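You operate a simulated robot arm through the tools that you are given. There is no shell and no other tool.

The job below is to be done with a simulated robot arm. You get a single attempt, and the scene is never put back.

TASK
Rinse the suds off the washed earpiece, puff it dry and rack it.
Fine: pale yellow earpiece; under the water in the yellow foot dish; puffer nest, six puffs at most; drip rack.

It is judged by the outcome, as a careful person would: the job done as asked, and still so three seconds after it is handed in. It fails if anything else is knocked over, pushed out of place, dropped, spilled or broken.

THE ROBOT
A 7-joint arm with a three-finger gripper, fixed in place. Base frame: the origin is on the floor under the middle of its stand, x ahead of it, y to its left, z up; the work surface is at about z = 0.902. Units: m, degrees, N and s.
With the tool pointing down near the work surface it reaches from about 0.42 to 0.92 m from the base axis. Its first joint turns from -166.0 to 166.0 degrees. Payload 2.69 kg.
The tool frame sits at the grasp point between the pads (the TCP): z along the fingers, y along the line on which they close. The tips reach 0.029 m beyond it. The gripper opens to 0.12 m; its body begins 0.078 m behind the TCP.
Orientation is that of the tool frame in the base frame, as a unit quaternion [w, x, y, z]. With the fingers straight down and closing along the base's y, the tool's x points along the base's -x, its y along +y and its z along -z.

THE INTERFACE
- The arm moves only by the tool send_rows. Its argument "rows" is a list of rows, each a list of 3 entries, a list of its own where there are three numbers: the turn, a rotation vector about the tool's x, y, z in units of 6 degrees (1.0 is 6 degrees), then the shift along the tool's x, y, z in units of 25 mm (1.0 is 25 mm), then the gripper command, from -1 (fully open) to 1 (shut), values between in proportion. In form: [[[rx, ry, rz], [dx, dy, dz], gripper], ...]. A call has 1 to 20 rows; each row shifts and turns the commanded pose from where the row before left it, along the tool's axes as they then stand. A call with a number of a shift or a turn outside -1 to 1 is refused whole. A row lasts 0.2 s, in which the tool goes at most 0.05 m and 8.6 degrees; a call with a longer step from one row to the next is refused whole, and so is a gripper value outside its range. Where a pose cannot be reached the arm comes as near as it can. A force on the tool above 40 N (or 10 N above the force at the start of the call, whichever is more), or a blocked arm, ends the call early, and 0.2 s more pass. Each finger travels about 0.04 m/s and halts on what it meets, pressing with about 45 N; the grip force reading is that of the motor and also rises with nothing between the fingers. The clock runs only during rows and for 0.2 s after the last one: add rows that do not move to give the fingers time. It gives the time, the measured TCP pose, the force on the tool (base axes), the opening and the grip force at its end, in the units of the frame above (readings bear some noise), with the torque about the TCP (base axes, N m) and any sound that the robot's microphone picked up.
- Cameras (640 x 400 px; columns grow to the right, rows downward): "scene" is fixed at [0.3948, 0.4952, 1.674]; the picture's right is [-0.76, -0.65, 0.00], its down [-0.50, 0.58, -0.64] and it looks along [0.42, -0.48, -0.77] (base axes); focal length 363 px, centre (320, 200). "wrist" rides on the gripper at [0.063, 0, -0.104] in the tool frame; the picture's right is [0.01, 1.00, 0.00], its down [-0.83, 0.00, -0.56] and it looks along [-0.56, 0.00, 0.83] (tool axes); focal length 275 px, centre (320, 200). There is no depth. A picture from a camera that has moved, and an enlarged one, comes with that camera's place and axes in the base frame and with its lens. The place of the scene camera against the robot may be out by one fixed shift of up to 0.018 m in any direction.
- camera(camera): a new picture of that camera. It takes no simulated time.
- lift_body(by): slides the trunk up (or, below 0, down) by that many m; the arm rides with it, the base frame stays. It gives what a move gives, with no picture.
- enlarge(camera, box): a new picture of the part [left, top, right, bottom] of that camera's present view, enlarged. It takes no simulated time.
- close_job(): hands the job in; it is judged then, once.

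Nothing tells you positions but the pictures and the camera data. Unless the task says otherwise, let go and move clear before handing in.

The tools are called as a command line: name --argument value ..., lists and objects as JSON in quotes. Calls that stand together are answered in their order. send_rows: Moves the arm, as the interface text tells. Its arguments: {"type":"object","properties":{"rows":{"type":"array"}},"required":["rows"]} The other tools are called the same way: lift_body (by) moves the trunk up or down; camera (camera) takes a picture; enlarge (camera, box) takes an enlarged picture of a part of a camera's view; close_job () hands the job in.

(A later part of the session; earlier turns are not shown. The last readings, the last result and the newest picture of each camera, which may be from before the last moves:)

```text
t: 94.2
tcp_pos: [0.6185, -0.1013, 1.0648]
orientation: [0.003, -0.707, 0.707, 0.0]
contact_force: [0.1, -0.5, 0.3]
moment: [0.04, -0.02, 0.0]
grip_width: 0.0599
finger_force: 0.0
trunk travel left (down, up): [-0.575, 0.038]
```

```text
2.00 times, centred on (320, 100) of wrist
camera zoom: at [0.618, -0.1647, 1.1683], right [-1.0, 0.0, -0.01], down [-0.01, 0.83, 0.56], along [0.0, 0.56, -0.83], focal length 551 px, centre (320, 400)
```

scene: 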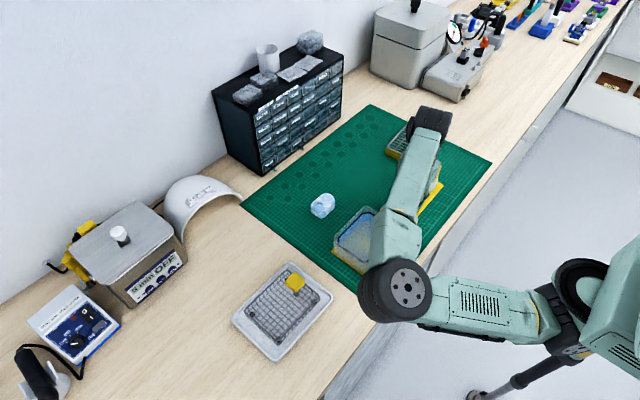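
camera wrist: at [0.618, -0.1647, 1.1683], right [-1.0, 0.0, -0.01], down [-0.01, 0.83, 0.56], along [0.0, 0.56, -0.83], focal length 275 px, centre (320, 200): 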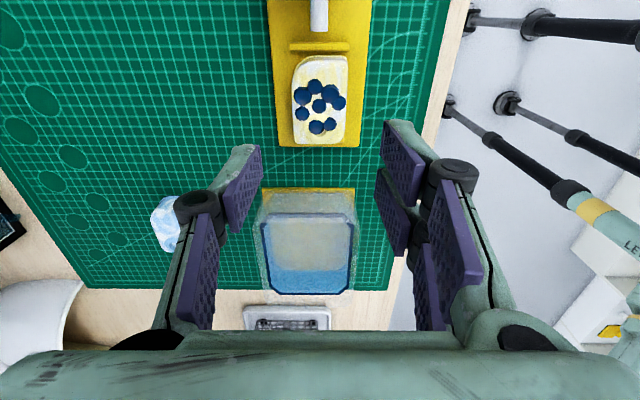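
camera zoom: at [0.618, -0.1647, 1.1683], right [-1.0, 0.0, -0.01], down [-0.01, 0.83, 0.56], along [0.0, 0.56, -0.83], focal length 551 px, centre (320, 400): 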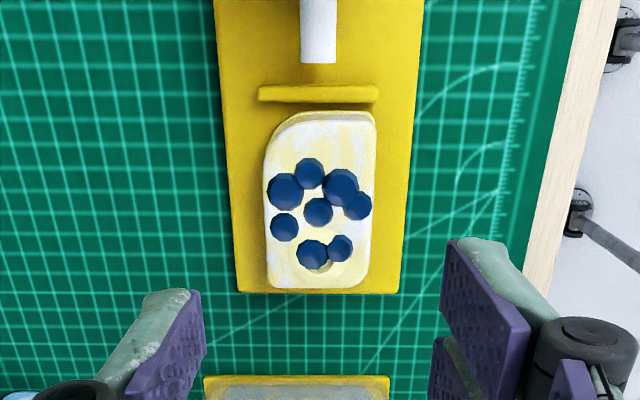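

The earpiece sits flat in the nest. Now I'll move toward the puffer with some height to locate its cap precisely, closing the fingers on the way.

send_rows --rows '[[[0, 0, 0], [0, 0, -0.2], 0.0], [[0, 0, 0], [0, 0, -0.2], 0.0], [[0, 0, 0], [0.2, 0, -0.2], 0.0], [[0, 0, 0], [0.25, 0, -0.2], 0.2], [[0, 0, 0], [0.25, 0, -0.2], 0.4], [[0, 0, 0], [0.25, 0, 0], 0.6], [[0, 0, 0], [0.25, 0, 0], 0.8], [[0, 0, 0], [0.25, 0, 0], 1], [[0, 0, 0], [0.25, 0, 0], 1], [[0, 0, 0], [0.25, 0, 0], 1], [[0, 0, 0], [0.25, 0, 0], 1], [[0, 0, 0], [0, 0, 0], 1], [[0, 0, 0], [0, 0, 0], 1]]'

camera --camera "wrist"

camera --camera "scene"

```text
t: 97.0
tcp_pos: [0.6174, -0.1556, 1.0902]
orientation: [-0.003, 0.708, -0.707, 0.001]
contact_force: [0.1, 0.0, -0.4]
moment: [0.03, -0.01, 0.03]
grip_width: 0.0
finger_force: 28.8
trunk travel left (down, up): [-0.575, 0.038]
```

```text
taken
camera wrist: at [0.6186, -0.2195, 1.1936], right [-1.0, 0.0, -0.01], down [-0.01, 0.83, 0.56], along [0.0, 0.56, -0.83], focal length 275 px, centre (320, 200)
```

wrist: 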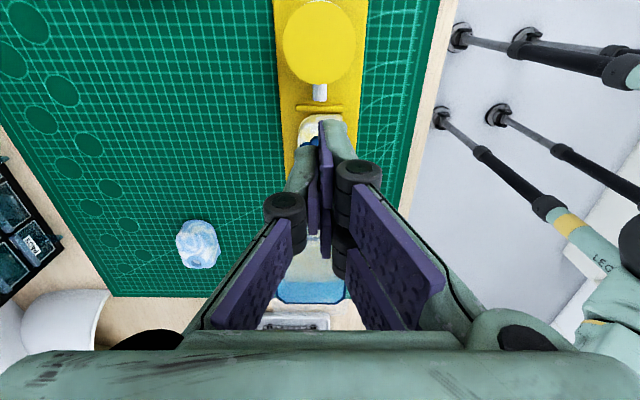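

```text
taken
```

scene: 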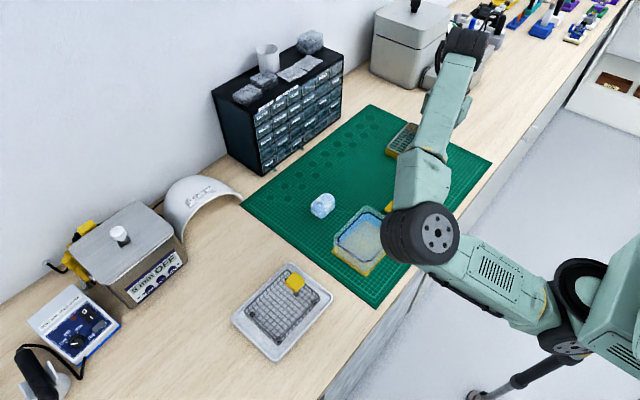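

The puffer cap is a disc about 47 mm wide, centred near (0.619, -0.205), top around z 0.99. I'll move over it and look again.

send_rows --rows '[[[0, 0, 0], [0.2, 0, 0], 1], [[0, 0, 0], [0.25, 0, 0], 1], [[0, 0, 0], [0.25, 0, 0], 1], [[0, 0, 0], [0.25, 0, 0], 1], [[0, 0, 0], [0.25, 0, 0], 1], [[0, 0, 0], [0.25, 0, 0], 1], [[0, 0, 0], [0.25, 0, 0], 1], [[0, 0, 0], [0.25, 0, 0], 1], [[0, 0, 0], [0.1, 0, 0], 1], [[0, 0, 0], [0, 0, 0.3], 1], [[0, 0, 0], [0, 0, 0.3], 1], [[0, 0, 0], [0, 0, 0.3], 1], [[0, 0, 0], [0, 0, 0.3], 1], [[0, 0, 0], [0, 0, 0.2], 1], [[0, 0, 0], [0, 0, 0], 1], [[0, 0, 0], [0, 0, 0], 1]]'

camera --camera "wrist"

enlarge --camera "scene" --box '[380, 110, 480, 230]'

```text
t: 100.4
tcp_pos: [0.6206, -0.2073, 1.0549]
orientation: [-0.003, 0.707, -0.707, 0.002]
contact_force: [-0.2, -0.3, -0.5]
moment: [0.05, 0.02, -0.03]
grip_width: 0.0
finger_force: 28.3
trunk travel left (down, up): [-0.575, 0.038]
```

```text
taken
camera wrist: at [0.6192, -0.2707, 1.1574], right [-1.0, 0.0, -0.01], down [-0.01, 0.83, 0.56], along [0.0, 0.56, -0.83], focal length 275 px, centre (320, 200)
```

wrist: 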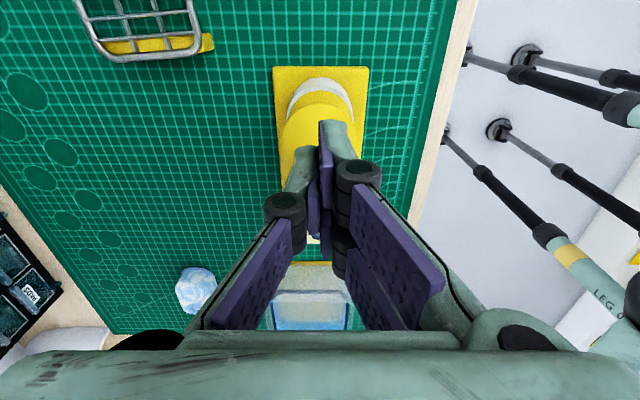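

```text
3.33 times, centred on (430, 170) of scene
camera zoom: at [0.3948, 0.4952, 1.674], right [-0.76, -0.65, 0.0], down [-0.5, 0.58, -0.64], along [0.42, -0.48, -0.77], focal length 1209 px, centre (-47, 300)
```

zoom: 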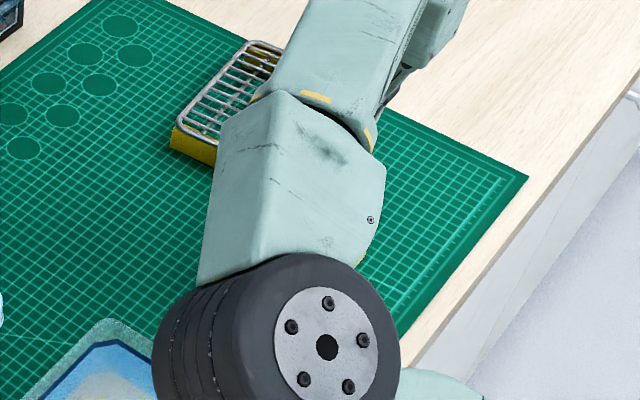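

enlarge --camera "wrist" --box '[240, 50, 400, 270]'

```text
1.82 times, centred on (320, 160) of wrist
camera zoom: at [0.6192, -0.2707, 1.1574], right [-1.0, 0.0, -0.01], down [-0.01, 0.83, 0.56], along [0.0, 0.56, -0.83], focal length 500 px, centre (320, 273)
```

zoom: 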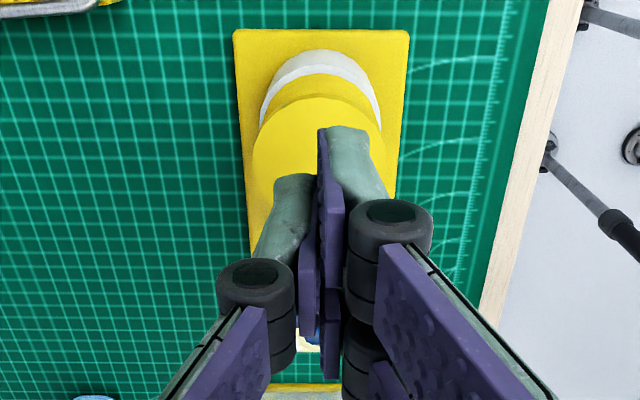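

The fingertips are centred over the cap. Lowering to just above contact.

send_rows --rows '[[[0, 0, 0], [0, 0, 0.25], 1], [[0, 0, 0], [0, 0, 0.25], 1], [[0, 0, 0], [0, 0, 0.25], 1], [[0, 0, 0], [0, 0, 0.2], 1], [[0, 0, 0], [0, 0, 0], 1]]'

```text
t: 101.6
tcp_pos: [0.6184, -0.2076, 1.0314]
orientation: [0.003, -0.707, 0.707, 0.0]
contact_force: [0.3, 0.4, -0.1]
moment: [-0.01, 0.01, -0.01]
grip_width: 0.0003
finger_force: 29.1
trunk travel left (down, up): [-0.575, 0.038]
```

send_rows --rows '[[[0, 0, 0], [0, 0, 0.12], 1], [[0, 0, 0], [0, 0, 0.12], 1], [[0, 0, 0], [0, 0, 0], 1]]'

```text
t: 102.4
tcp_pos: [0.6194, -0.2067, 1.0248]
orientation: [0.003, -0.707, 0.707, 0.0]
contact_force: [-0.8, 0.1, 0.9]
moment: [-0.01, 0.0, 0.03]
grip_width: 0.0001
finger_force: 28.5
trunk travel left (down, up): [-0.575, 0.038]
```

send_rows --rows '[[[0, 0, 0], [0, 0, 0.12], 1], [[0, 0, 0], [0, 0, 0.12], 1], [[0, 0, 0], [0, 0, 0], 1]]'

enlarge --camera "wrist" --box '[240, 50, 400, 270]'

```text
t: 103.2
tcp_pos: [0.6194, -0.2056, 1.0194]
orientation: [-0.004, 0.707, -0.707, 0.001]
contact_force: [0.2, 0.0, -0.1]
moment: [0.04, 0.01, 0.01]
grip_width: 0.0
finger_force: 28.8
trunk travel left (down, up): [-0.575, 0.038]
```

```text
1.82 times, centred on (320, 160) of wrist
camera zoom: at [0.6189, -0.27, 1.1213], right [-1.0, 0.0, -0.01], down [-0.01, 0.83, 0.56], along [0.0, 0.56, -0.83], focal length 500 px, centre (320, 273)
```

zoom: 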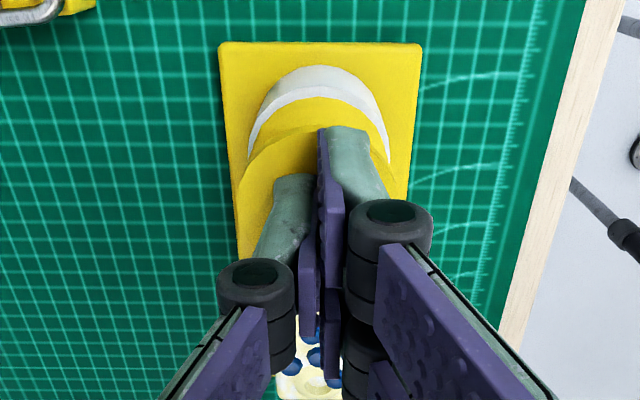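

Still free; the fingertips are right over the disc. Continue down to contact.

send_rows --rows '[[[0, 0, 0], [0, 0, 0.12], 1], [[0, 0, 0], [0, 0, 0.12], 1], [[0, 0, 0], [0, 0, 0], 1]]'

```text
t: 104.0
tcp_pos: [0.6197, -0.2048, 1.0128]
orientation: [-0.003, 0.707, -0.707, 0.001]
contact_force: [0.3, -1.2, 3.1]
moment: [-0.07, -0.01, 0.0]
grip_width: 0.0061
finger_force: 28.5
trunk travel left (down, up): [-0.575, 0.038]
```

Contact with the cap (3 N). Now press down for the first puff.

send_rows --rows '[[[0, 0, 0], [0, 0, 0.15], 1], [[0, 0, 0], [0, 0, 0.15], 1], [[0, 0, 0], [0, 0, 0], 1]]'

```text
t: 104.8
tcp_pos: [0.6179, -0.2068, 1.0043]
orientation: [-0.004, 0.708, -0.707, 0.0]
contact_force: [1.7, 3.7, 6.6]
moment: [0.08, -0.08, 0.01]
grip_width: 0.006
finger_force: 28.2
trunk travel left (down, up): [-0.575, 0.038]
heard: click
```

I heard a click. Let me look at the drops on the earpiece while holding.

camera --camera "wrist"

enlarge --camera "wrist" --box '[270, 190, 360, 330]'

```text
taken
camera wrist: at [0.6184, -0.2696, 1.1074], right [-1.0, -0.01, -0.01], down [-0.01, 0.83, 0.56], along [0.0, 0.56, -0.83], focal length 275 px, centre (320, 200)
```

wrist: 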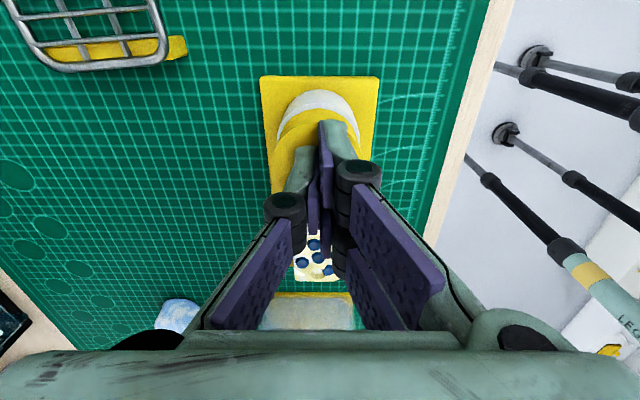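

```text
2.86 times, centred on (315, 260) of wrist
camera zoom: at [0.6184, -0.2696, 1.1074], right [-1.0, -0.01, -0.01], down [-0.01, 0.83, 0.56], along [0.0, 0.56, -0.83], focal length 786 px, centre (334, 29)
```

zoom: 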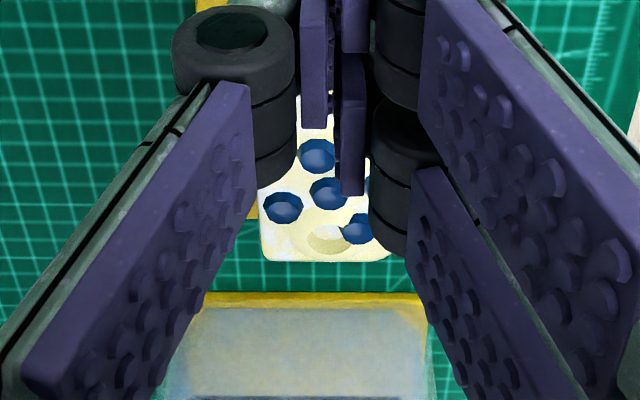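

One drop (at the hole) is gone, so a click is a puff: count 1. I'll release fully and check how many drops remain.

send_rows --rows '[[[0, 0, 0], [0, 0, -0.2], 1], [[0, 0, 0], [0, 0, -0.2], 1], [[0, 0, 0], [0, 0, -0.2], 1], [[0, 0, 0], [0, 0, -0.2], 1], [[0, 0, 0], [0, 0, 0], 1]]'

enlarge --camera "wrist" --box '[270, 170, 370, 310]'

enlarge --camera "scene" --box '[370, 150, 450, 230]'

```text
t: 106.0
tcp_pos: [0.6188, -0.2061, 1.0253]
orientation: [0.003, -0.707, 0.707, -0.001]
contact_force: [-0.3, -0.1, -0.4]
moment: [-0.02, -0.01, 0.02]
grip_width: 0.0002
finger_force: 28.6
trunk travel left (down, up): [-0.575, 0.038]
```

```text
2.86 times, centred on (320, 240) of wrist
camera zoom: at [0.6185, -0.27, 1.1281], right [-1.0, 0.0, -0.01], down [-0.01, 0.83, 0.56], along [0.0, 0.56, -0.83], focal length 786 px, centre (320, 86)
```

zoom: 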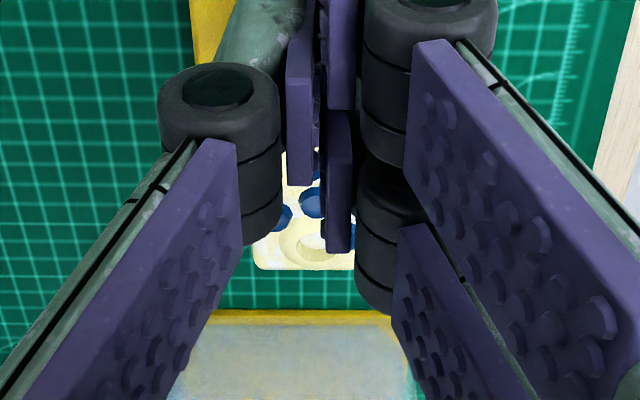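

```text
5.00 times, centred on (410, 190) of scene
camera zoom: at [0.3948, 0.4952, 1.674], right [-0.76, -0.65, 0.0], down [-0.5, 0.58, -0.64], along [0.42, -0.48, -0.77], focal length 1813 px, centre (-130, 250)
```

zoom: 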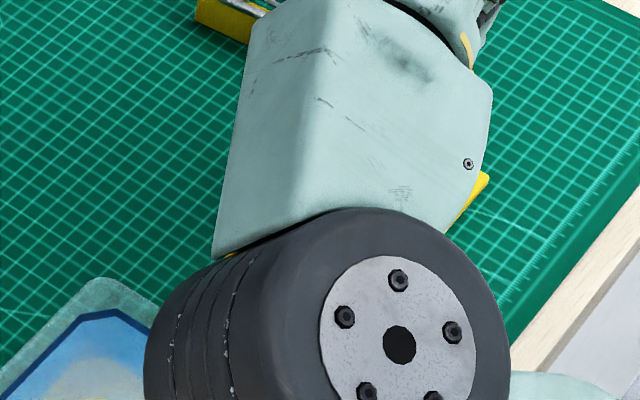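

View is blocked by the closed fingers; I'll open them briefly here (above the cap) to count the drops.

send_rows --rows '[[[0, 0, 0], [0, 0, -0.2], 0.5], [[0, 0, 0], [0, 0, -0.2], 0.0], [[0, 0, 0], [0, 0, 0], 0.0], [[0, 0, 0], [0, 0, 0], 0.0], [[0, 0, 0], [0, 0, 0], 0.0], [[0, 0, 0], [0, 0, 0], 0.0]]'

enlarge --camera "wrist" --box '[270, 140, 370, 290]'

```text
t: 107.4
tcp_pos: [0.6183, -0.2061, 1.0354]
orientation: [0.003, -0.707, 0.707, 0.0]
contact_force: [-0.3, 0.9, 0.4]
moment: [-0.01, 0.02, -0.01]
grip_width: 0.0601
finger_force: 0.0
trunk travel left (down, up): [-0.575, 0.038]
```

```text
2.67 times, centred on (320, 215) of wrist
camera zoom: at [0.6184, -0.2702, 1.1377], right [-1.0, 0.0, -0.01], down [-0.01, 0.83, 0.56], along [0.0, 0.56, -0.83], focal length 734 px, centre (320, 160)
```

zoom: 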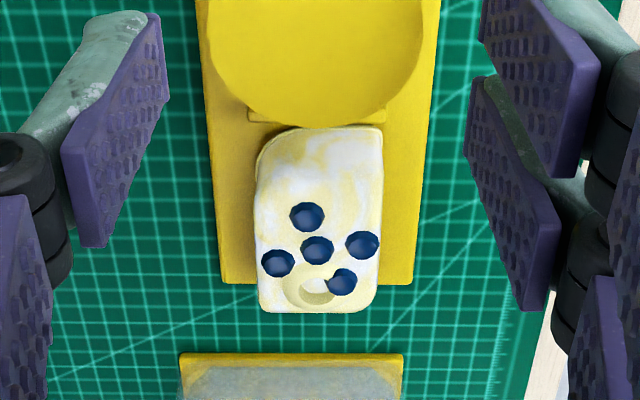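

Five drops remain after one puff (three gone). Close and press again for puff 2.

send_rows --rows '[[[0, 0, 0], [0, 0, 0], 0.5], [[0, 0, 0], [0, 0, 0], 1], [[0, 0, 0], [0, 0, 0], 1], [[0, 0, 0], [0, 0, 0], 1], [[0, 0, 0], [0, 0, 0.15], 1], [[0, 0, 0], [0, 0, 0.15], 1], [[0, 0, 0], [0, 0, 0.15], 1], [[0, 0, 0], [0, 0, 0.15], 1], [[0, 0, 0], [0, 0, 0.15], 1], [[0, 0, 0], [0, 0, 0.15], 1], [[0, 0, 0], [0, 0, 0.15], 1], [[0, 0, 0], [0, 0, 0.15], 1], [[0, 0, 0], [0, 0, 0.03], 1], [[0, 0, 0], [0, 0, 0], 1]]'

```text
t: 110.4
tcp_pos: [0.619, -0.2059, 1.004]
orientation: [-0.004, 0.707, -0.707, 0.001]
contact_force: [-4.0, -3.2, 6.6]
moment: [-0.09, 0.07, 0.0]
grip_width: 0.0059
finger_force: 28.1
trunk travel left (down, up): [-0.575, 0.038]
heard: click
```

Puff 2 clicked. Release, open and count the drops.

send_rows --rows '[[[0, 0, 0], [0, 0, -0.2], 1], [[0, 0, 0], [0, 0, -0.2], 1], [[0, 0, 0], [0, 0, -0.2], 1], [[0, 0, 0], [0, 0, -0.2], 1], [[0, 0, 0], [0, 0, -0.2], 0.5], [[0, 0, 0], [0, 0, -0.2], 0.0], [[0, 0, 0], [0, 0, 0], 0.0], [[0, 0, 0], [0, 0, 0], 0.0], [[0, 0, 0], [0, 0, 0], 0.0], [[0, 0, 0], [0, 0, 0], 0.0]]'

enlarge --camera "wrist" --box '[270, 140, 370, 290]'

```text
t: 112.6
tcp_pos: [0.6185, -0.2072, 1.0328]
orientation: [-0.004, 0.707, -0.707, 0.0]
contact_force: [0.7, 0.4, -0.8]
moment: [0.03, 0.02, -0.01]
grip_width: 0.06
finger_force: 0.1
trunk travel left (down, up): [-0.575, 0.038]
```

```text
2.67 times, centred on (320, 215) of wrist
camera zoom: at [0.6186, -0.2703, 1.1357], right [-1.0, 0.0, -0.01], down [-0.01, 0.83, 0.56], along [0.0, 0.56, -0.83], focal length 734 px, centre (320, 160)
```

zoom: 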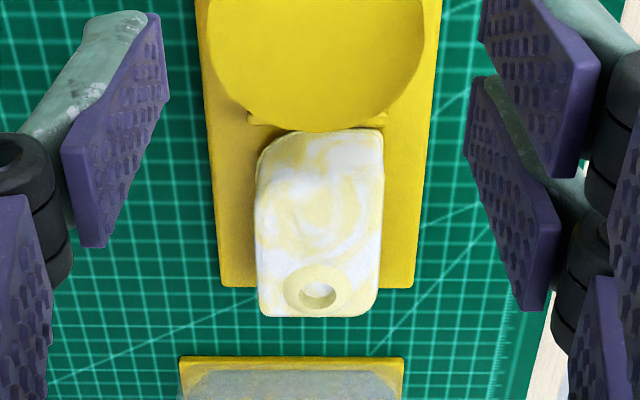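

No drops left after two puffs. I'll rise and move over the nest to inspect it closely.

send_rows --rows '[[[0, 0, 0], [0, 0, -0.3], 0.0], [[0, 0, 0], [0, 0, -0.3], 0.0], [[0, 0, 0], [0, 0, -0.3], 0.0], [[0, 0, 0], [0, 0, -0.3], 0.0], [[0, 0, 0], [-0.25, 0, 0], 0.0], [[0, 0, 0], [-0.3, 0, 0], 0.0], [[0, 0, 0], [-0.3, 0, 0], 0.0], [[0, 0, 0], [-0.3, 0, 0], 0.0], [[0, 0, 0], [-0.3, 0, 0], 0.0], [[0, 0, 0], [-0.3, 0, 0], 0.0], [[0, 0, 0], [-0.3, 0, 0], 0.0], [[0, 0, 0], [-0.3, 0, 0], 0.0], [[0, 0, 0], [-0.3, 0, 0], 0.0], [[0, 0, 0], [-0.3, 0, 0], 0.0], [[0, 0, 0], [-0.3, 0, 0], 0.0], [[0, 0, 0], [-0.3, 0, 0], 0.0], [[0, 0, 0], [-0.3, 0, 0], 0.0], [[0, 0, 0], [-0.3, 0, 0], 0.0], [[0, 0, 0], [0, 0, 0], 0.0]]'

camera --camera "wrist"

enlarge --camera "wrist" --box '[240, 0, 400, 170]'

camera --camera "scene"

```text
t: 116.6
tcp_pos: [0.6186, -0.1041, 1.0653]
orientation: [-0.004, 0.707, -0.707, 0.0]
contact_force: [0.0, 0.8, 0.9]
moment: [0.0, 0.03, 0.02]
grip_width: 0.0602
finger_force: 0.0
trunk travel left (down, up): [-0.575, 0.038]
```

```text
taken
camera wrist: at [0.6193, -0.1668, 1.1683], right [-1.0, 0.0, -0.01], down [-0.01, 0.83, 0.56], along [0.0, 0.56, -0.83], focal length 275 px, centre (320, 200)
```

wrist: 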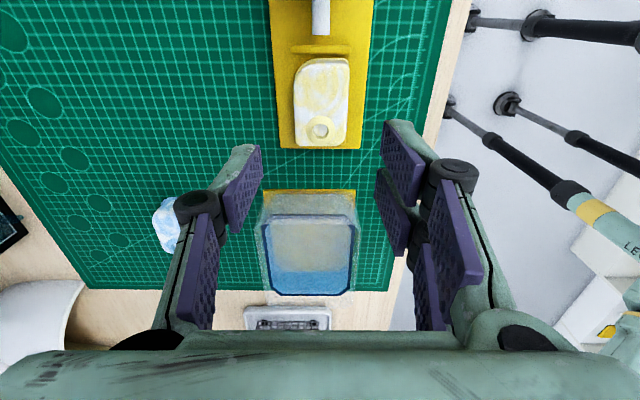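

```text
2.35 times, centred on (320, 85) of wrist
camera zoom: at [0.6193, -0.1668, 1.1683], right [-1.0, 0.0, -0.01], down [-0.01, 0.83, 0.56], along [0.0, 0.56, -0.83], focal length 648 px, centre (320, 471)
```

zoom: 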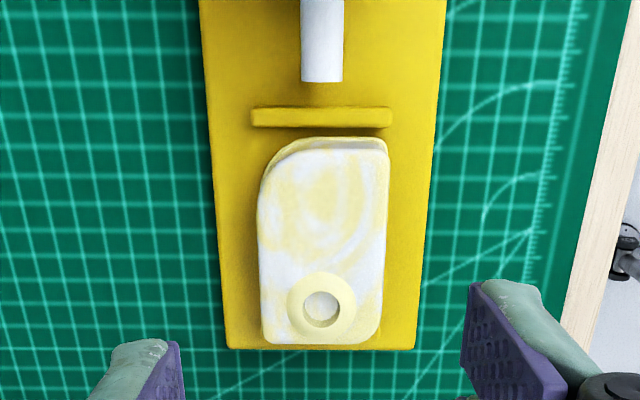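

```text
taken
```

scene: 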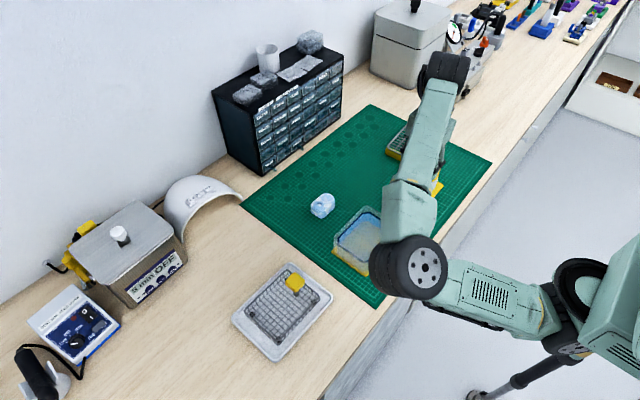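

The earpiece is clean and dry. Before picking it, I'll go look at the drip rack with the free gripper.

send_rows --rows '[[[0, 0, 0], [0, 0, -0.3], 0.0], [[0, 0, 0], [0, 0, -0.3], 0.0], [[0, 0, 0], [0, 0, -0.3], 0.0], [[0, 0, 0], [0, 0, -0.2], 0.0], [[0, 0, 0], [0.3, -0.2, 0], 0.0], [[0, 0, 0], [0.35, -0.25, 0], 0.0], [[0, 0, 0], [0.35, -0.25, 0], 0.0], [[0, 0, 0], [0.35, -0.25, 0], 0.0], [[0, 0, 0], [0.35, -0.25, 0], 0.0], [[0, 0, 0], [0.35, -0.25, 0], 0.0], [[0, 0, 0], [0.35, -0.25, 0], 0.0], [[0, 0, 0], [0.35, -0.25, 0], 0.0], [[0, 0, 0], [0.35, -0.25, 0], 0.0], [[0, 0, 0], [0, 0, 0], 0.0]]'

```text
t: 119.6
tcp_pos: [0.6738, -0.1818, 1.0926]
orientation: [0.004, -0.707, 0.707, 0.0]
contact_force: [0.6, -0.2, -0.2]
moment: [-0.02, 0.0, -0.02]
grip_width: 0.06
finger_force: 0.0
trunk travel left (down, up): [-0.575, 0.038]
```

send_rows --rows '[[[0, 0, 0], [0.35, -0.25, 0], 0.0], [[0, 0, 0], [0.35, -0.25, 0], 0.0], [[0, 0, 0], [0.35, -0.25, 0], 0.0], [[0, 0, 0], [0.35, -0.25, 0], 0.0], [[0, 0, 0], [0.35, -0.25, 0], 0.0], [[0, 0, 0], [0.35, -0.25, 0], 0.0], [[0, 0, 0], [0.35, -0.25, 0], 0.0], [[0, 0, 0], [0.35, -0.25, 0], 0.0], [[0, 0, 0], [0.35, -0.25, 0], 0.0], [[0, 0, 0], [0.35, -0.25, 0], 0.0], [[0, 0, 0], [0.35, 0, 0], 0.0], [[0, 0, 0], [0.35, 0, 0], 0.0], [[0, 0, 0], [0, 0, 0], 0.0]]'

camera --camera "wrist"

camera --camera "scene"

```text
t: 122.4
tcp_pos: [0.7363, -0.2858, 1.0923]
orientation: [-0.003, 0.707, -0.707, 0.0]
contact_force: [0.0, -1.0, 0.0]
moment: [0.0, 0.0, -0.03]
grip_width: 0.0599
finger_force: 0.0
trunk travel left (down, up): [-0.575, 0.038]
```

```text
taken
camera wrist: at [0.7357, -0.3502, 1.1958], right [-1.0, 0.0, -0.01], down [-0.01, 0.83, 0.56], along [0.0, 0.56, -0.83], focal length 275 px, centre (320, 200)
```

wrist: 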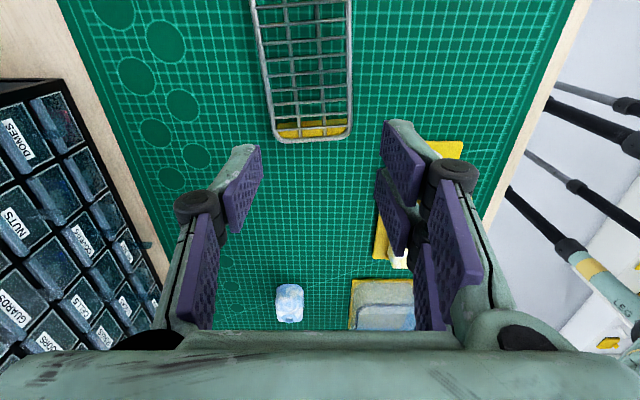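

```text
taken
```

scene: 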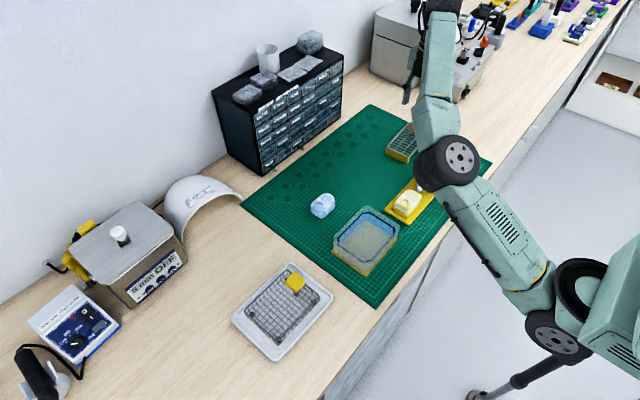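

enlarge --camera "wrist" --box '[220, 0, 380, 160]'

enlarge --camera "scene" --box '[370, 110, 450, 230]'

```text
2.50 times, centred on (300, 80) of wrist
camera zoom: at [0.7357, -0.3502, 1.1958], right [-1.0, 0.0, -0.01], down [-0.01, 0.83, 0.56], along [0.0, 0.56, -0.83], focal length 688 px, centre (370, 500)
```

zoom: 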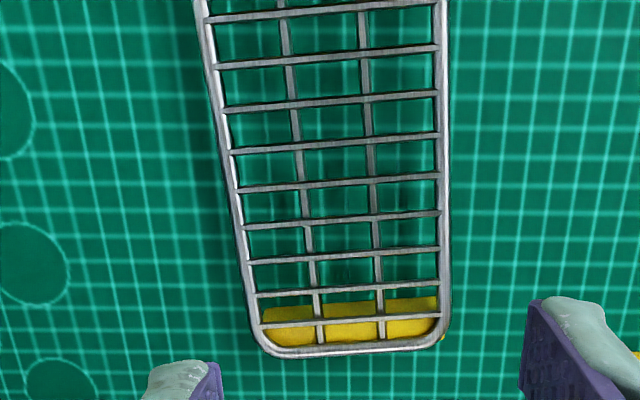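

```text
3.33 times, centred on (410, 170) of scene
camera zoom: at [0.3948, 0.4952, 1.674], right [-0.76, -0.65, 0.0], down [-0.5, 0.58, -0.64], along [0.42, -0.48, -0.77], focal length 1209 px, centre (20, 300)
```

zoom: 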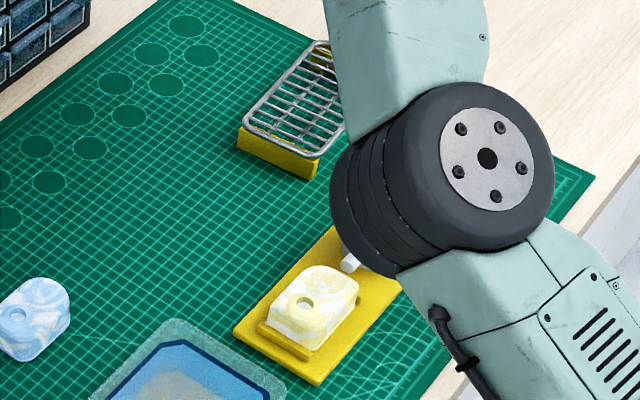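

The scene view confirms the earpiece lies flat between the ridges, and the rack's top is a flat wire grid around z 0.926, x 0.712–0.787 at y≈-0.31, running y -0.25 to -0.40. Going back above the nest to pick up the earpiece.

send_rows --rows '[[[0, 0, 0], [-0.37, 0.234, 0], 0.0], [[0, 0, 0], [-0.37, 0.234, 0], 0.0], [[0, 0, 0], [-0.37, 0.234, 0], 0.0], [[0, 0, 0], [-0.37, 0.234, 0], 0.0], [[0, 0, 0], [-0.37, 0.234, 0], 0.0], [[0, 0, 0], [-0.37, 0.234, 0], 0.0], [[0, 0, 0], [-0.37, 0.234, 0], 0.0], [[0, 0, 0], [-0.37, 0.234, 0], 0.0], [[0, 0, 0], [-0.37, 0.234, 0], 0.0], [[0, 0, 0], [-0.37, 0.234, 0], 0.0], [[0, 0, 0], [-0.37, 0.234, 0], 0.0], [[0, 0, 0], [-0.37, 0.234, 0], 0.0], [[0, 0, 0], [-0.37, 0.234, 0], 0.0], [[0, 0, 0], [-0.37, 0.234, 0], 0.0], [[0, 0, 0], [-0.37, 0.234, 0], 0.0], [[0, 0, 0], [-0.37, 0.234, 0], 0.0], [[0, 0, 0], [-0.37, 0.234, 0], 0.0], [[0, 0, 0], [-0.37, 0.234, 0], 0.0], [[0, 0, 0], [-0.37, 0.234, 0], 0.0], [[0, 0, 0], [-0.37, 0.234, 0], 0.0]]'

camera --camera "wrist"

```text
t: 126.6
tcp_pos: [0.6171, -0.1019, 1.0921]
orientation: [0.003, -0.707, 0.707, 0.0]
contact_force: [-0.9, 0.2, 0.6]
moment: [-0.03, 0.02, -0.02]
grip_width: 0.06
finger_force: 0.0
trunk travel left (down, up): [-0.575, 0.038]
```

```text
taken
camera wrist: at [0.6178, -0.1655, 1.1957], right [-1.0, 0.0, -0.01], down [-0.01, 0.83, 0.56], along [0.0, 0.56, -0.83], focal length 275 px, centre (320, 200)
```

wrist: 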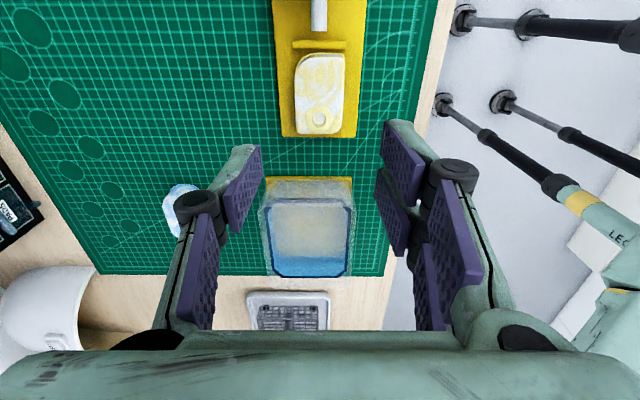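

Above the nest again. Descend with the 60 mm opening to just above, then check alignment.

send_rows --rows '[[[0, 0, 0], [0, -0.035, 0.29], 0.0], [[0, 0, 0], [0, -0.035, 0.29], 0.0], [[0, 0, 0], [0, 0, 0.29], 0.0], [[0, 0, 0], [0, 0, 0.29], 0.0], [[0, 0, 0], [0, 0, 0.29], 0.0], [[0, 0, 0], [0, 0, 0.29], 0.0], [[0, 0, 0], [0, 0, 0.29], 0.0], [[0, 0, 0], [0, 0, 0.29], 0.0], [[0, 0, 0], [0, 0, 0.29], 0.0], [[0, 0, 0], [0, 0, 0.29], 0.0], [[0, 0, 0], [0, 0, 0.29], 0.0], [[0, 0, 0], [0, 0, 0.29], 0.0], [[0, 0, 0], [0, 0, 0.29], 0.0], [[0, 0, 0], [0, 0, 0.29], 0.0], [[0, 0, 0], [0, 0, 0.2], 0.0], [[0, 0, 0], [0, 0, 0], 0.0], [[0, 0, 0], [0, 0, 0], 0.0]]'

enlarge --camera "wrist" --box '[200, 0, 440, 260]'

```text
t: 130.2
tcp_pos: [0.6194, -0.1027, 0.9862]
orientation: [-0.003, 0.708, -0.706, 0.0]
contact_force: [1.1, -0.6, 0.3]
moment: [0.02, -0.03, -0.03]
grip_width: 0.0602
finger_force: 0.0
trunk travel left (down, up): [-0.575, 0.038]
```

```text
1.54 times, centred on (320, 130) of wrist
camera zoom: at [0.6195, -0.167, 1.0891], right [-1.0, 0.0, -0.01], down [-0.01, 0.83, 0.56], along [0.0, 0.56, -0.83], focal length 424 px, centre (320, 308)
```

zoom: 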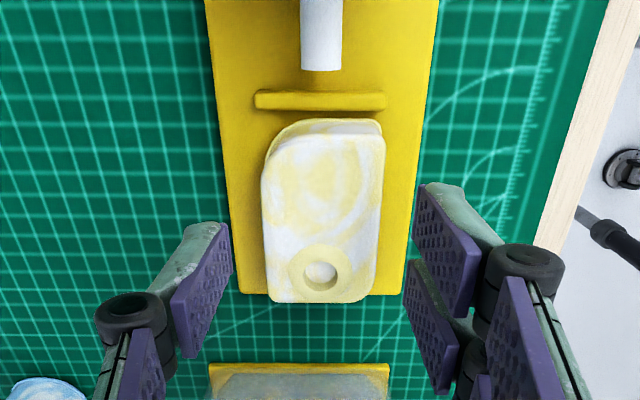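

Centred. Lowering to gripping height.

send_rows --rows '[[[0, 0, 0], [0, 0, 0.18], 0.0], [[0, 0, 0], [0, 0, 0.18], 0.0], [[0, 0, 0], [0, 0, 0.18], 0.0], [[0, 0, 0], [0, 0, 0.18], 0.0], [[0, 0, 0], [0, 0, 0.18], 0.0], [[0, 0, 0], [0, 0, 0.18], 0.0], [[0, 0, 0], [0, 0, 0.16], 0.0], [[0, 0, 0], [0, 0, 0], 0.0], [[0, 0, 0], [0, 0, 0], 0.0]]'

enlarge --camera "wrist" --box '[200, 0, 440, 260]'

```text
t: 132.2
tcp_pos: [0.6209, -0.1027, 0.9553]
orientation: [-0.002, 0.707, -0.707, 0.0]
contact_force: [0.5, -1.2, -0.3]
moment: [0.01, -0.04, 0.0]
grip_width: 0.06
finger_force: 0.1
trunk travel left (down, up): [-0.575, 0.038]
```

```text
1.54 times, centred on (320, 130) of wrist
camera zoom: at [0.6203, -0.1658, 1.0579], right [-1.0, 0.0, -0.01], down [-0.01, 0.83, 0.56], along [0.0, 0.56, -0.83], focal length 424 px, centre (320, 308)
```

zoom: 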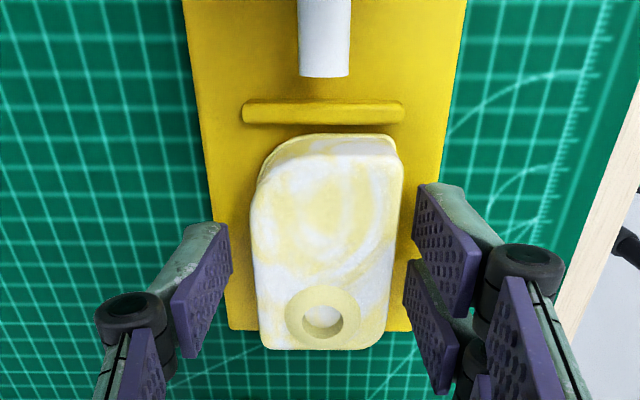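

Slight x offset of about 2 mm; correct and close.

send_rows --rows '[[[0, 0, 0], [0, 0.08, 0.02], 0.0], [[0, 0, 0], [0, 0, 0], 0.0], [[0, 0, 0], [0, 0, 0], 0.12], [[0, 0, 0], [0, 0, 0], 0.2], [[0, 0, 0], [0, 0, 0], 0.3], [[0, 0, 0], [0, 0, 0], 0.5], [[0, 0, 0], [0, 0, 0], 0.5], [[0, 0, 0], [0, 0, 0], 0.5]]'

enlarge --camera "wrist" --box '[200, 0, 440, 260]'

```text
t: 134.0
tcp_pos: [0.6174, -0.1029, 0.9542]
orientation: [0.002, -0.707, 0.707, -0.001]
contact_force: [-0.6, 0.7, 0.7]
moment: [0.03, 0.02, -0.01]
grip_width: 0.0431
finger_force: 45.0
trunk travel left (down, up): [-0.575, 0.038]
```

```text
1.54 times, centred on (320, 130) of wrist
camera zoom: at [0.6177, -0.1658, 1.0569], right [-1.0, 0.0, -0.01], down [-0.01, 0.83, 0.56], along [0.0, 0.56, -0.83], focal length 424 px, centre (320, 308)
```

zoom: 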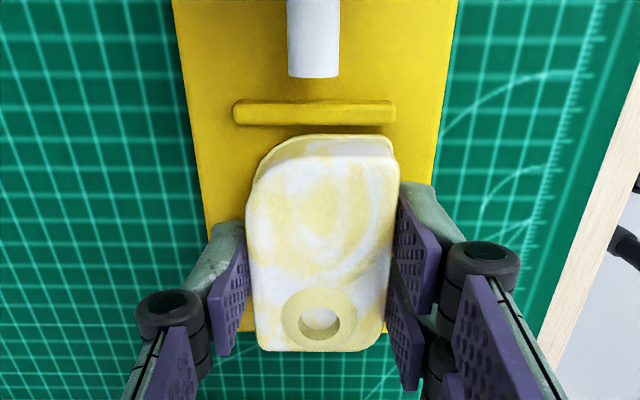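

Held at 43 mm again. Lift straight up.

send_rows --rows '[[[0, 0, 0], [0, 0, -0.1], 0.5], [[0, 0, 0], [0, 0, -0.15], 0.5], [[0, 0, 0], [0, 0, -0.25], 0.5], [[0, 0, 0], [0, 0, -0.3], 0.5], [[0, 0, 0], [0, 0, -0.3], 0.5], [[0, 0, 0], [0, 0, -0.3], 0.5], [[0, 0, 0], [0, 0, -0.3], 0.5], [[0, 0, 0], [0, 0, -0.3], 0.5], [[0, 0, 0], [0, 0, -0.3], 0.5], [[0, 0, 0], [0, 0, -0.3], 0.5], [[0, 0, 0], [0, 0, -0.3], 0.5], [[0, 0, 0], [0, 0, -0.3], 0.5], [[0, 0, 0], [0, 0, -0.3], 0.5], [[0, 0, 0], [0, 0, -0.3], 0.5], [[0, 0, 0], [0, 0, -0.3], 0.5], [[0, 0, 0], [0, 0, -0.3], 0.5], [[0, 0, 0], [0, 0, -0.3], 0.5], [[0, 0, 0], [0, 0, -0.3], 0.5], [[0, 0, 0], [0, 0, -0.3], 0.5], [[0, 0, 0], [0, 0, 0], 0.5]]'

camera --camera "wrist"

camera --camera "scene"

```text
t: 138.2
tcp_pos: [0.617, -0.1036, 1.0874]
orientation: [0.003, -0.707, 0.708, 0.0]
contact_force: [-0.7, 0.5, -0.9]
moment: [-0.03, 0.02, -0.01]
grip_width: 0.0431
finger_force: 44.5
trunk travel left (down, up): [-0.575, 0.038]
```

```text
taken
camera wrist: at [0.6167, -0.1672, 1.1904], right [-1.0, 0.0, -0.01], down [-0.01, 0.83, 0.56], along [0.0, 0.56, -0.83], focal length 275 px, centre (320, 200)
```

wrist: 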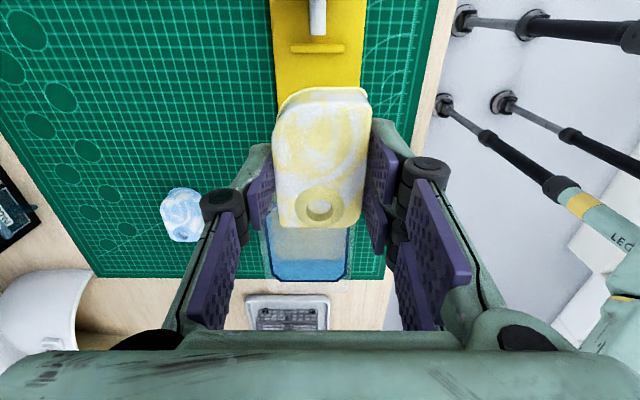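

```text
taken
```

scene: 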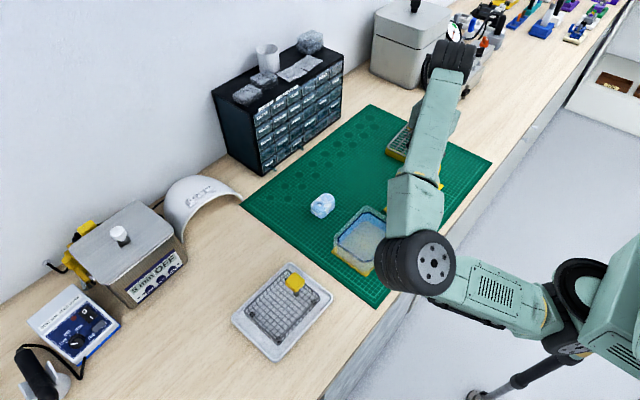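

Carrying to above the rack at height 1.087.

send_rows --rows '[[[0, 0, 0], [0.3, -0.2, 0], 0.5], [[0, 0, 0], [0.355, -0.222, 0], 0.5], [[0, 0, 0], [0.355, -0.222, 0], 0.5], [[0, 0, 0], [0.355, -0.222, 0], 0.5], [[0, 0, 0], [0.355, -0.222, 0], 0.5], [[0, 0, 0], [0.355, -0.222, 0], 0.5], [[0, 0, 0], [0.355, -0.222, 0], 0.5], [[0, 0, 0], [0.355, -0.222, 0], 0.5], [[0, 0, 0], [0.355, -0.222, 0], 0.5], [[0, 0, 0], [0.355, -0.222, 0], 0.5], [[0, 0, 0], [0.355, -0.222, 0], 0.5], [[0, 0, 0], [0.355, -0.222, 0], 0.5], [[0, 0, 0], [0.355, -0.222, 0], 0.5], [[0, 0, 0], [0.355, -0.222, 0], 0.5], [[0, 0, 0], [0.355, -0.222, 0], 0.5], [[0, 0, 0], [0.355, -0.222, 0], 0.5], [[0, 0, 0], [0.355, -0.222, 0], 0.5], [[0, 0, 0], [0.355, -0.222, 0], 0.5], [[0, 0, 0], [0.355, -0.222, 0], 0.5], [[0, 0, 0], [0.355, -0.222, 0], 0.5]]'

```text
t: 142.4
tcp_pos: [0.7272, -0.2781, 1.0863]
orientation: [0.004, -0.707, 0.708, 0.0]
contact_force: [0.2, -0.4, -0.7]
moment: [0.04, -0.04, 0.0]
grip_width: 0.0432
finger_force: 44.5
trunk travel left (down, up): [-0.575, 0.038]
```

send_rows --rows '[[[0, 0, 0], [0.36, -0.22, 0], 0.5], [[0, 0, 0], [0.36, -0.22, 0], 0.5], [[0, 0, 0], [0.36, -0.22, 0], 0.5], [[0, 0, 0], [0.36, -0.22, 0], 0.5], [[0, 0, 0], [0.05, 0, 0], 0.5], [[0, 0, 0], [0, 0, 0], 0.5], [[0, 0, 0], [0, 0, 0], 0.5]]'

camera --camera "wrist"

enlarge --camera "wrist" --box '[220, 0, 420, 240]'

enlarge --camera "scene" --box '[360, 60, 480, 200]'

```text
t: 144.0
tcp_pos: [0.7489, -0.3162, 1.0845]
orientation: [-0.004, 0.707, -0.707, 0.0]
contact_force: [0.2, 0.8, -0.9]
moment: [0.0, 0.0, 0.0]
grip_width: 0.0433
finger_force: 44.7
trunk travel left (down, up): [-0.575, 0.038]
```

```text
taken
camera wrist: at [0.7491, -0.3808, 1.1888], right [-1.0, 0.0, -0.01], down [-0.01, 0.83, 0.56], along [0.0, 0.56, -0.83], focal length 275 px, centre (320, 200)
```

wrist: 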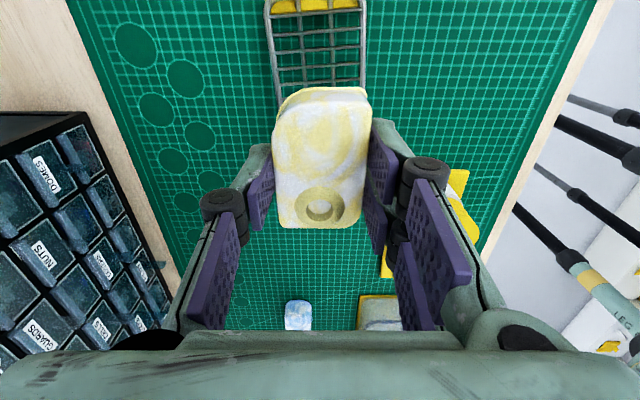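

```text
1.67 times, centred on (320, 120) of wrist
camera zoom: at [0.7491, -0.3808, 1.1888], right [-1.0, 0.0, -0.01], down [-0.01, 0.83, 0.56], along [0.0, 0.56, -0.83], focal length 459 px, centre (320, 333)
```

zoom: 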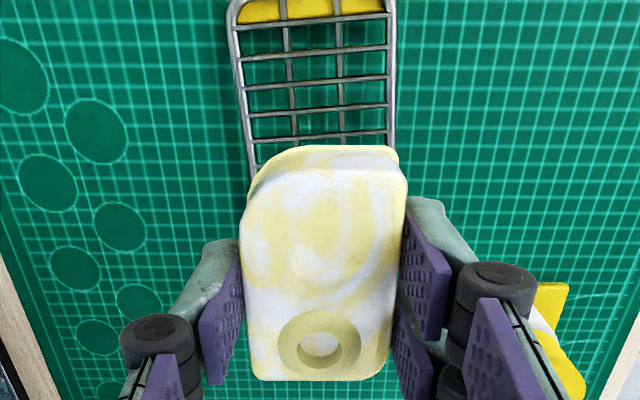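

```text
2.86 times, centred on (420, 130) of scene
camera zoom: at [0.3948, 0.4952, 1.674], right [-0.76, -0.65, 0.0], down [-0.5, 0.58, -0.64], along [0.42, -0.48, -0.77], focal length 1036 px, centre (34, 400)
```

zoom: 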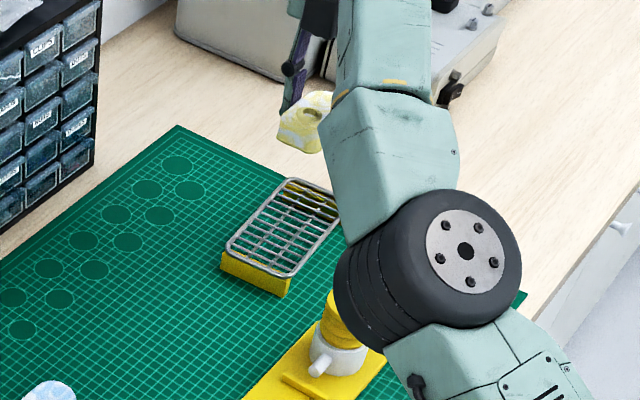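

Well centred over the rack (centre about (0.749, -0.318)). Descending.

send_rows --rows '[[[0, 0, 0], [-0.04, 0, 0.25], 0.5], [[0, 0, 0], [-0.04, 0, 0.29], 0.5], [[0, 0, 0], [0, 0, 0.29], 0.5], [[0, 0, 0], [0, 0, 0.29], 0.5], [[0, 0, 0], [0, 0, 0.29], 0.5], [[0, 0, 0], [0, 0, 0.29], 0.5], [[0, 0, 0], [0, 0, 0.29], 0.5], [[0, 0, 0], [0, 0, 0.29], 0.5], [[0, 0, 0], [0, 0, 0.29], 0.5], [[0, 0, 0], [0, 0, 0.29], 0.5], [[0, 0, 0], [0, 0, 0.29], 0.5], [[0, 0, 0], [0, 0, 0.29], 0.5], [[0, 0, 0], [0, 0, 0.29], 0.5], [[0, 0, 0], [0, 0, 0.2], 0.5], [[0, 0, 0], [0, 0, 0], 0.5], [[0, 0, 0], [0, 0, 0], 0.5]]'

enlarge --camera "wrist" --box '[200, 0, 440, 260]'

enlarge --camera "scene" --box '[360, 60, 480, 200]'

```text
t: 147.4
tcp_pos: [0.7492, -0.314, 0.9898]
orientation: [-0.003, 0.707, -0.707, 0.0]
contact_force: [-0.6, -0.2, -0.3]
moment: [-0.04, -0.01, 0.0]
grip_width: 0.043
finger_force: 45.2
trunk travel left (down, up): [-0.575, 0.038]
```

```text
1.54 times, centred on (320, 130) of wrist
camera zoom: at [0.7486, -0.3776, 1.0925], right [-1.0, 0.0, -0.01], down [-0.01, 0.83, 0.56], along [0.0, 0.56, -0.83], focal length 424 px, centre (320, 308)
```

zoom: 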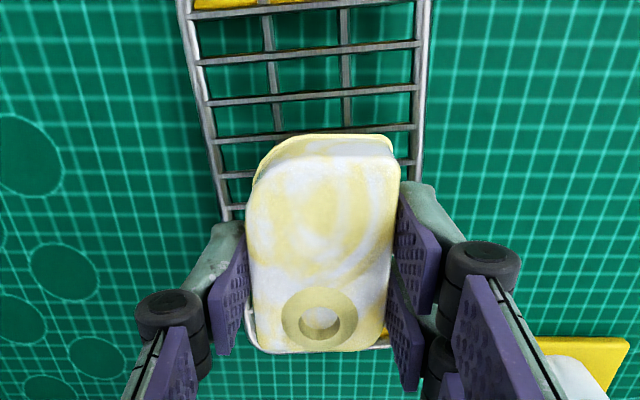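

```text
2.86 times, centred on (420, 130) of scene
camera zoom: at [0.3948, 0.4952, 1.674], right [-0.76, -0.65, 0.0], down [-0.5, 0.58, -0.64], along [0.42, -0.48, -0.77], focal length 1036 px, centre (34, 400)
```

zoom: 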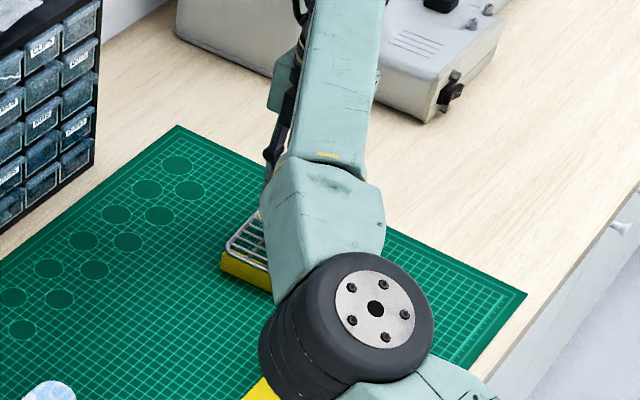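

Now the last bit slowly, watching force.

send_rows --rows '[[[0, 0, 0], [0, 0, 0.15], 0.5], [[0, 0, 0], [0, 0, 0.15], 0.5], [[0, 0, 0], [0, 0, 0.15], 0.5], [[0, 0, 0], [0, 0, 0.1], 0.5], [[0, 0, 0], [0, 0, 0], 0.5]]'

enlarge --camera "wrist" --box '[200, 0, 440, 260]'

```text
t: 148.6
tcp_pos: [0.7504, -0.3139, 0.9762]
orientation: [0.002, -0.707, 0.707, -0.001]
contact_force: [0.1, 0.2, -1.3]
moment: [0.01, 0.01, -0.02]
grip_width: 0.043
finger_force: 44.5
trunk travel left (down, up): [-0.575, 0.038]
```

```text
1.54 times, centred on (320, 130) of wrist
camera zoom: at [0.7491, -0.3776, 1.0792], right [-1.0, 0.0, -0.01], down [-0.01, 0.83, 0.56], along [0.0, 0.56, -0.83], focal length 424 px, centre (320, 308)
```

zoom: 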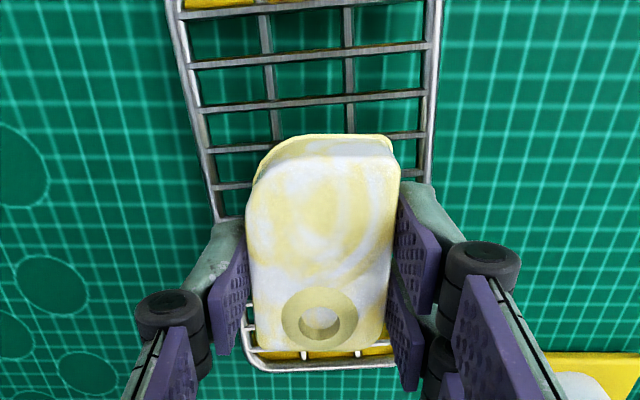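

send_rows --rows '[[[0, 0, 0], [0, 0, 0.1], 0.5], [[0, 0, 0], [0, 0, 0.1], 0.5], [[0, 0, 0], [0, 0, 0], 0.5]]'

```text
t: 149.4
tcp_pos: [0.7505, -0.3143, 0.9717]
orientation: [0.004, -0.707, 0.707, -0.002]
contact_force: [0.2, -0.2, 7.8]
moment: [0.03, 0.18, 0.0]
grip_width: 0.0433
finger_force: 44.7
trunk travel left (down, up): [-0.575, 0.038]
```

Light contact (8 N), slightly toward the low-x side. Look, then seat it gently.

enlarge --camera "wrist" --box '[200, 0, 440, 260]'

enlarge --camera "wrist" --box '[240, 60, 400, 240]'

camera --camera "scene"

```text
1.54 times, centred on (320, 130) of wrist
camera zoom: at [0.7496, -0.3773, 1.0751], right [-1.0, 0.0, -0.01], down [-0.01, 0.83, 0.56], along [0.0, 0.56, -0.83], focal length 424 px, centre (320, 308)
```

zoom: 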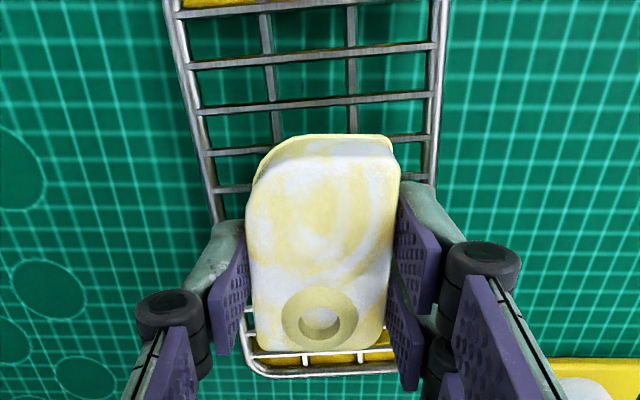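

```text
2.22 times, centred on (320, 150) of wrist
camera zoom: at [0.7496, -0.3773, 1.0751], right [-1.0, 0.0, -0.01], down [-0.01, 0.83, 0.56], along [0.0, 0.56, -0.83], focal length 612 px, centre (320, 311)
```

zoom: 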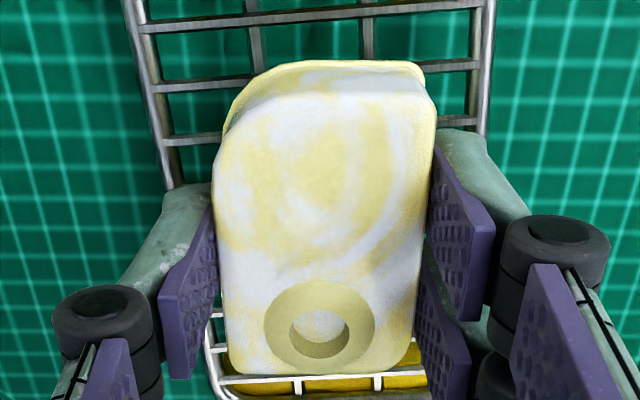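

```text
taken
```

scene: 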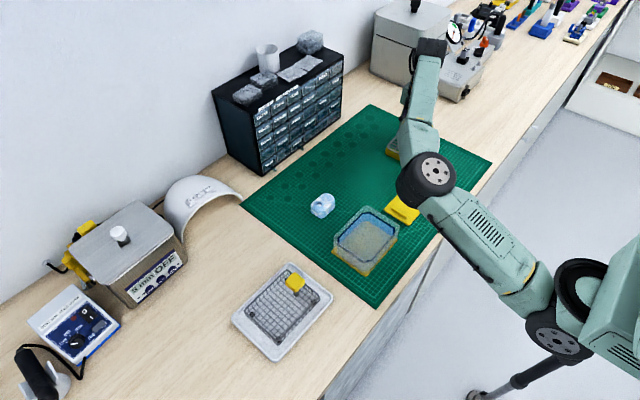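

send_rows --rows '[[[0, 0, 0], [0, 0, 0.06], 0.5], [[0, 0, 0], [0, 0, 0], 0.5]]'

```text
t: 150.0
tcp_pos: [0.7491, -0.3133, 0.9708]
orientation: [-0.004, 0.708, -0.706, 0.003]
contact_force: [8.6, -0.4, 20.7]
moment: [0.23, -0.04, -0.08]
grip_width: 0.043
finger_force: 45.5
trunk travel left (down, up): [-0.575, 0.038]
```

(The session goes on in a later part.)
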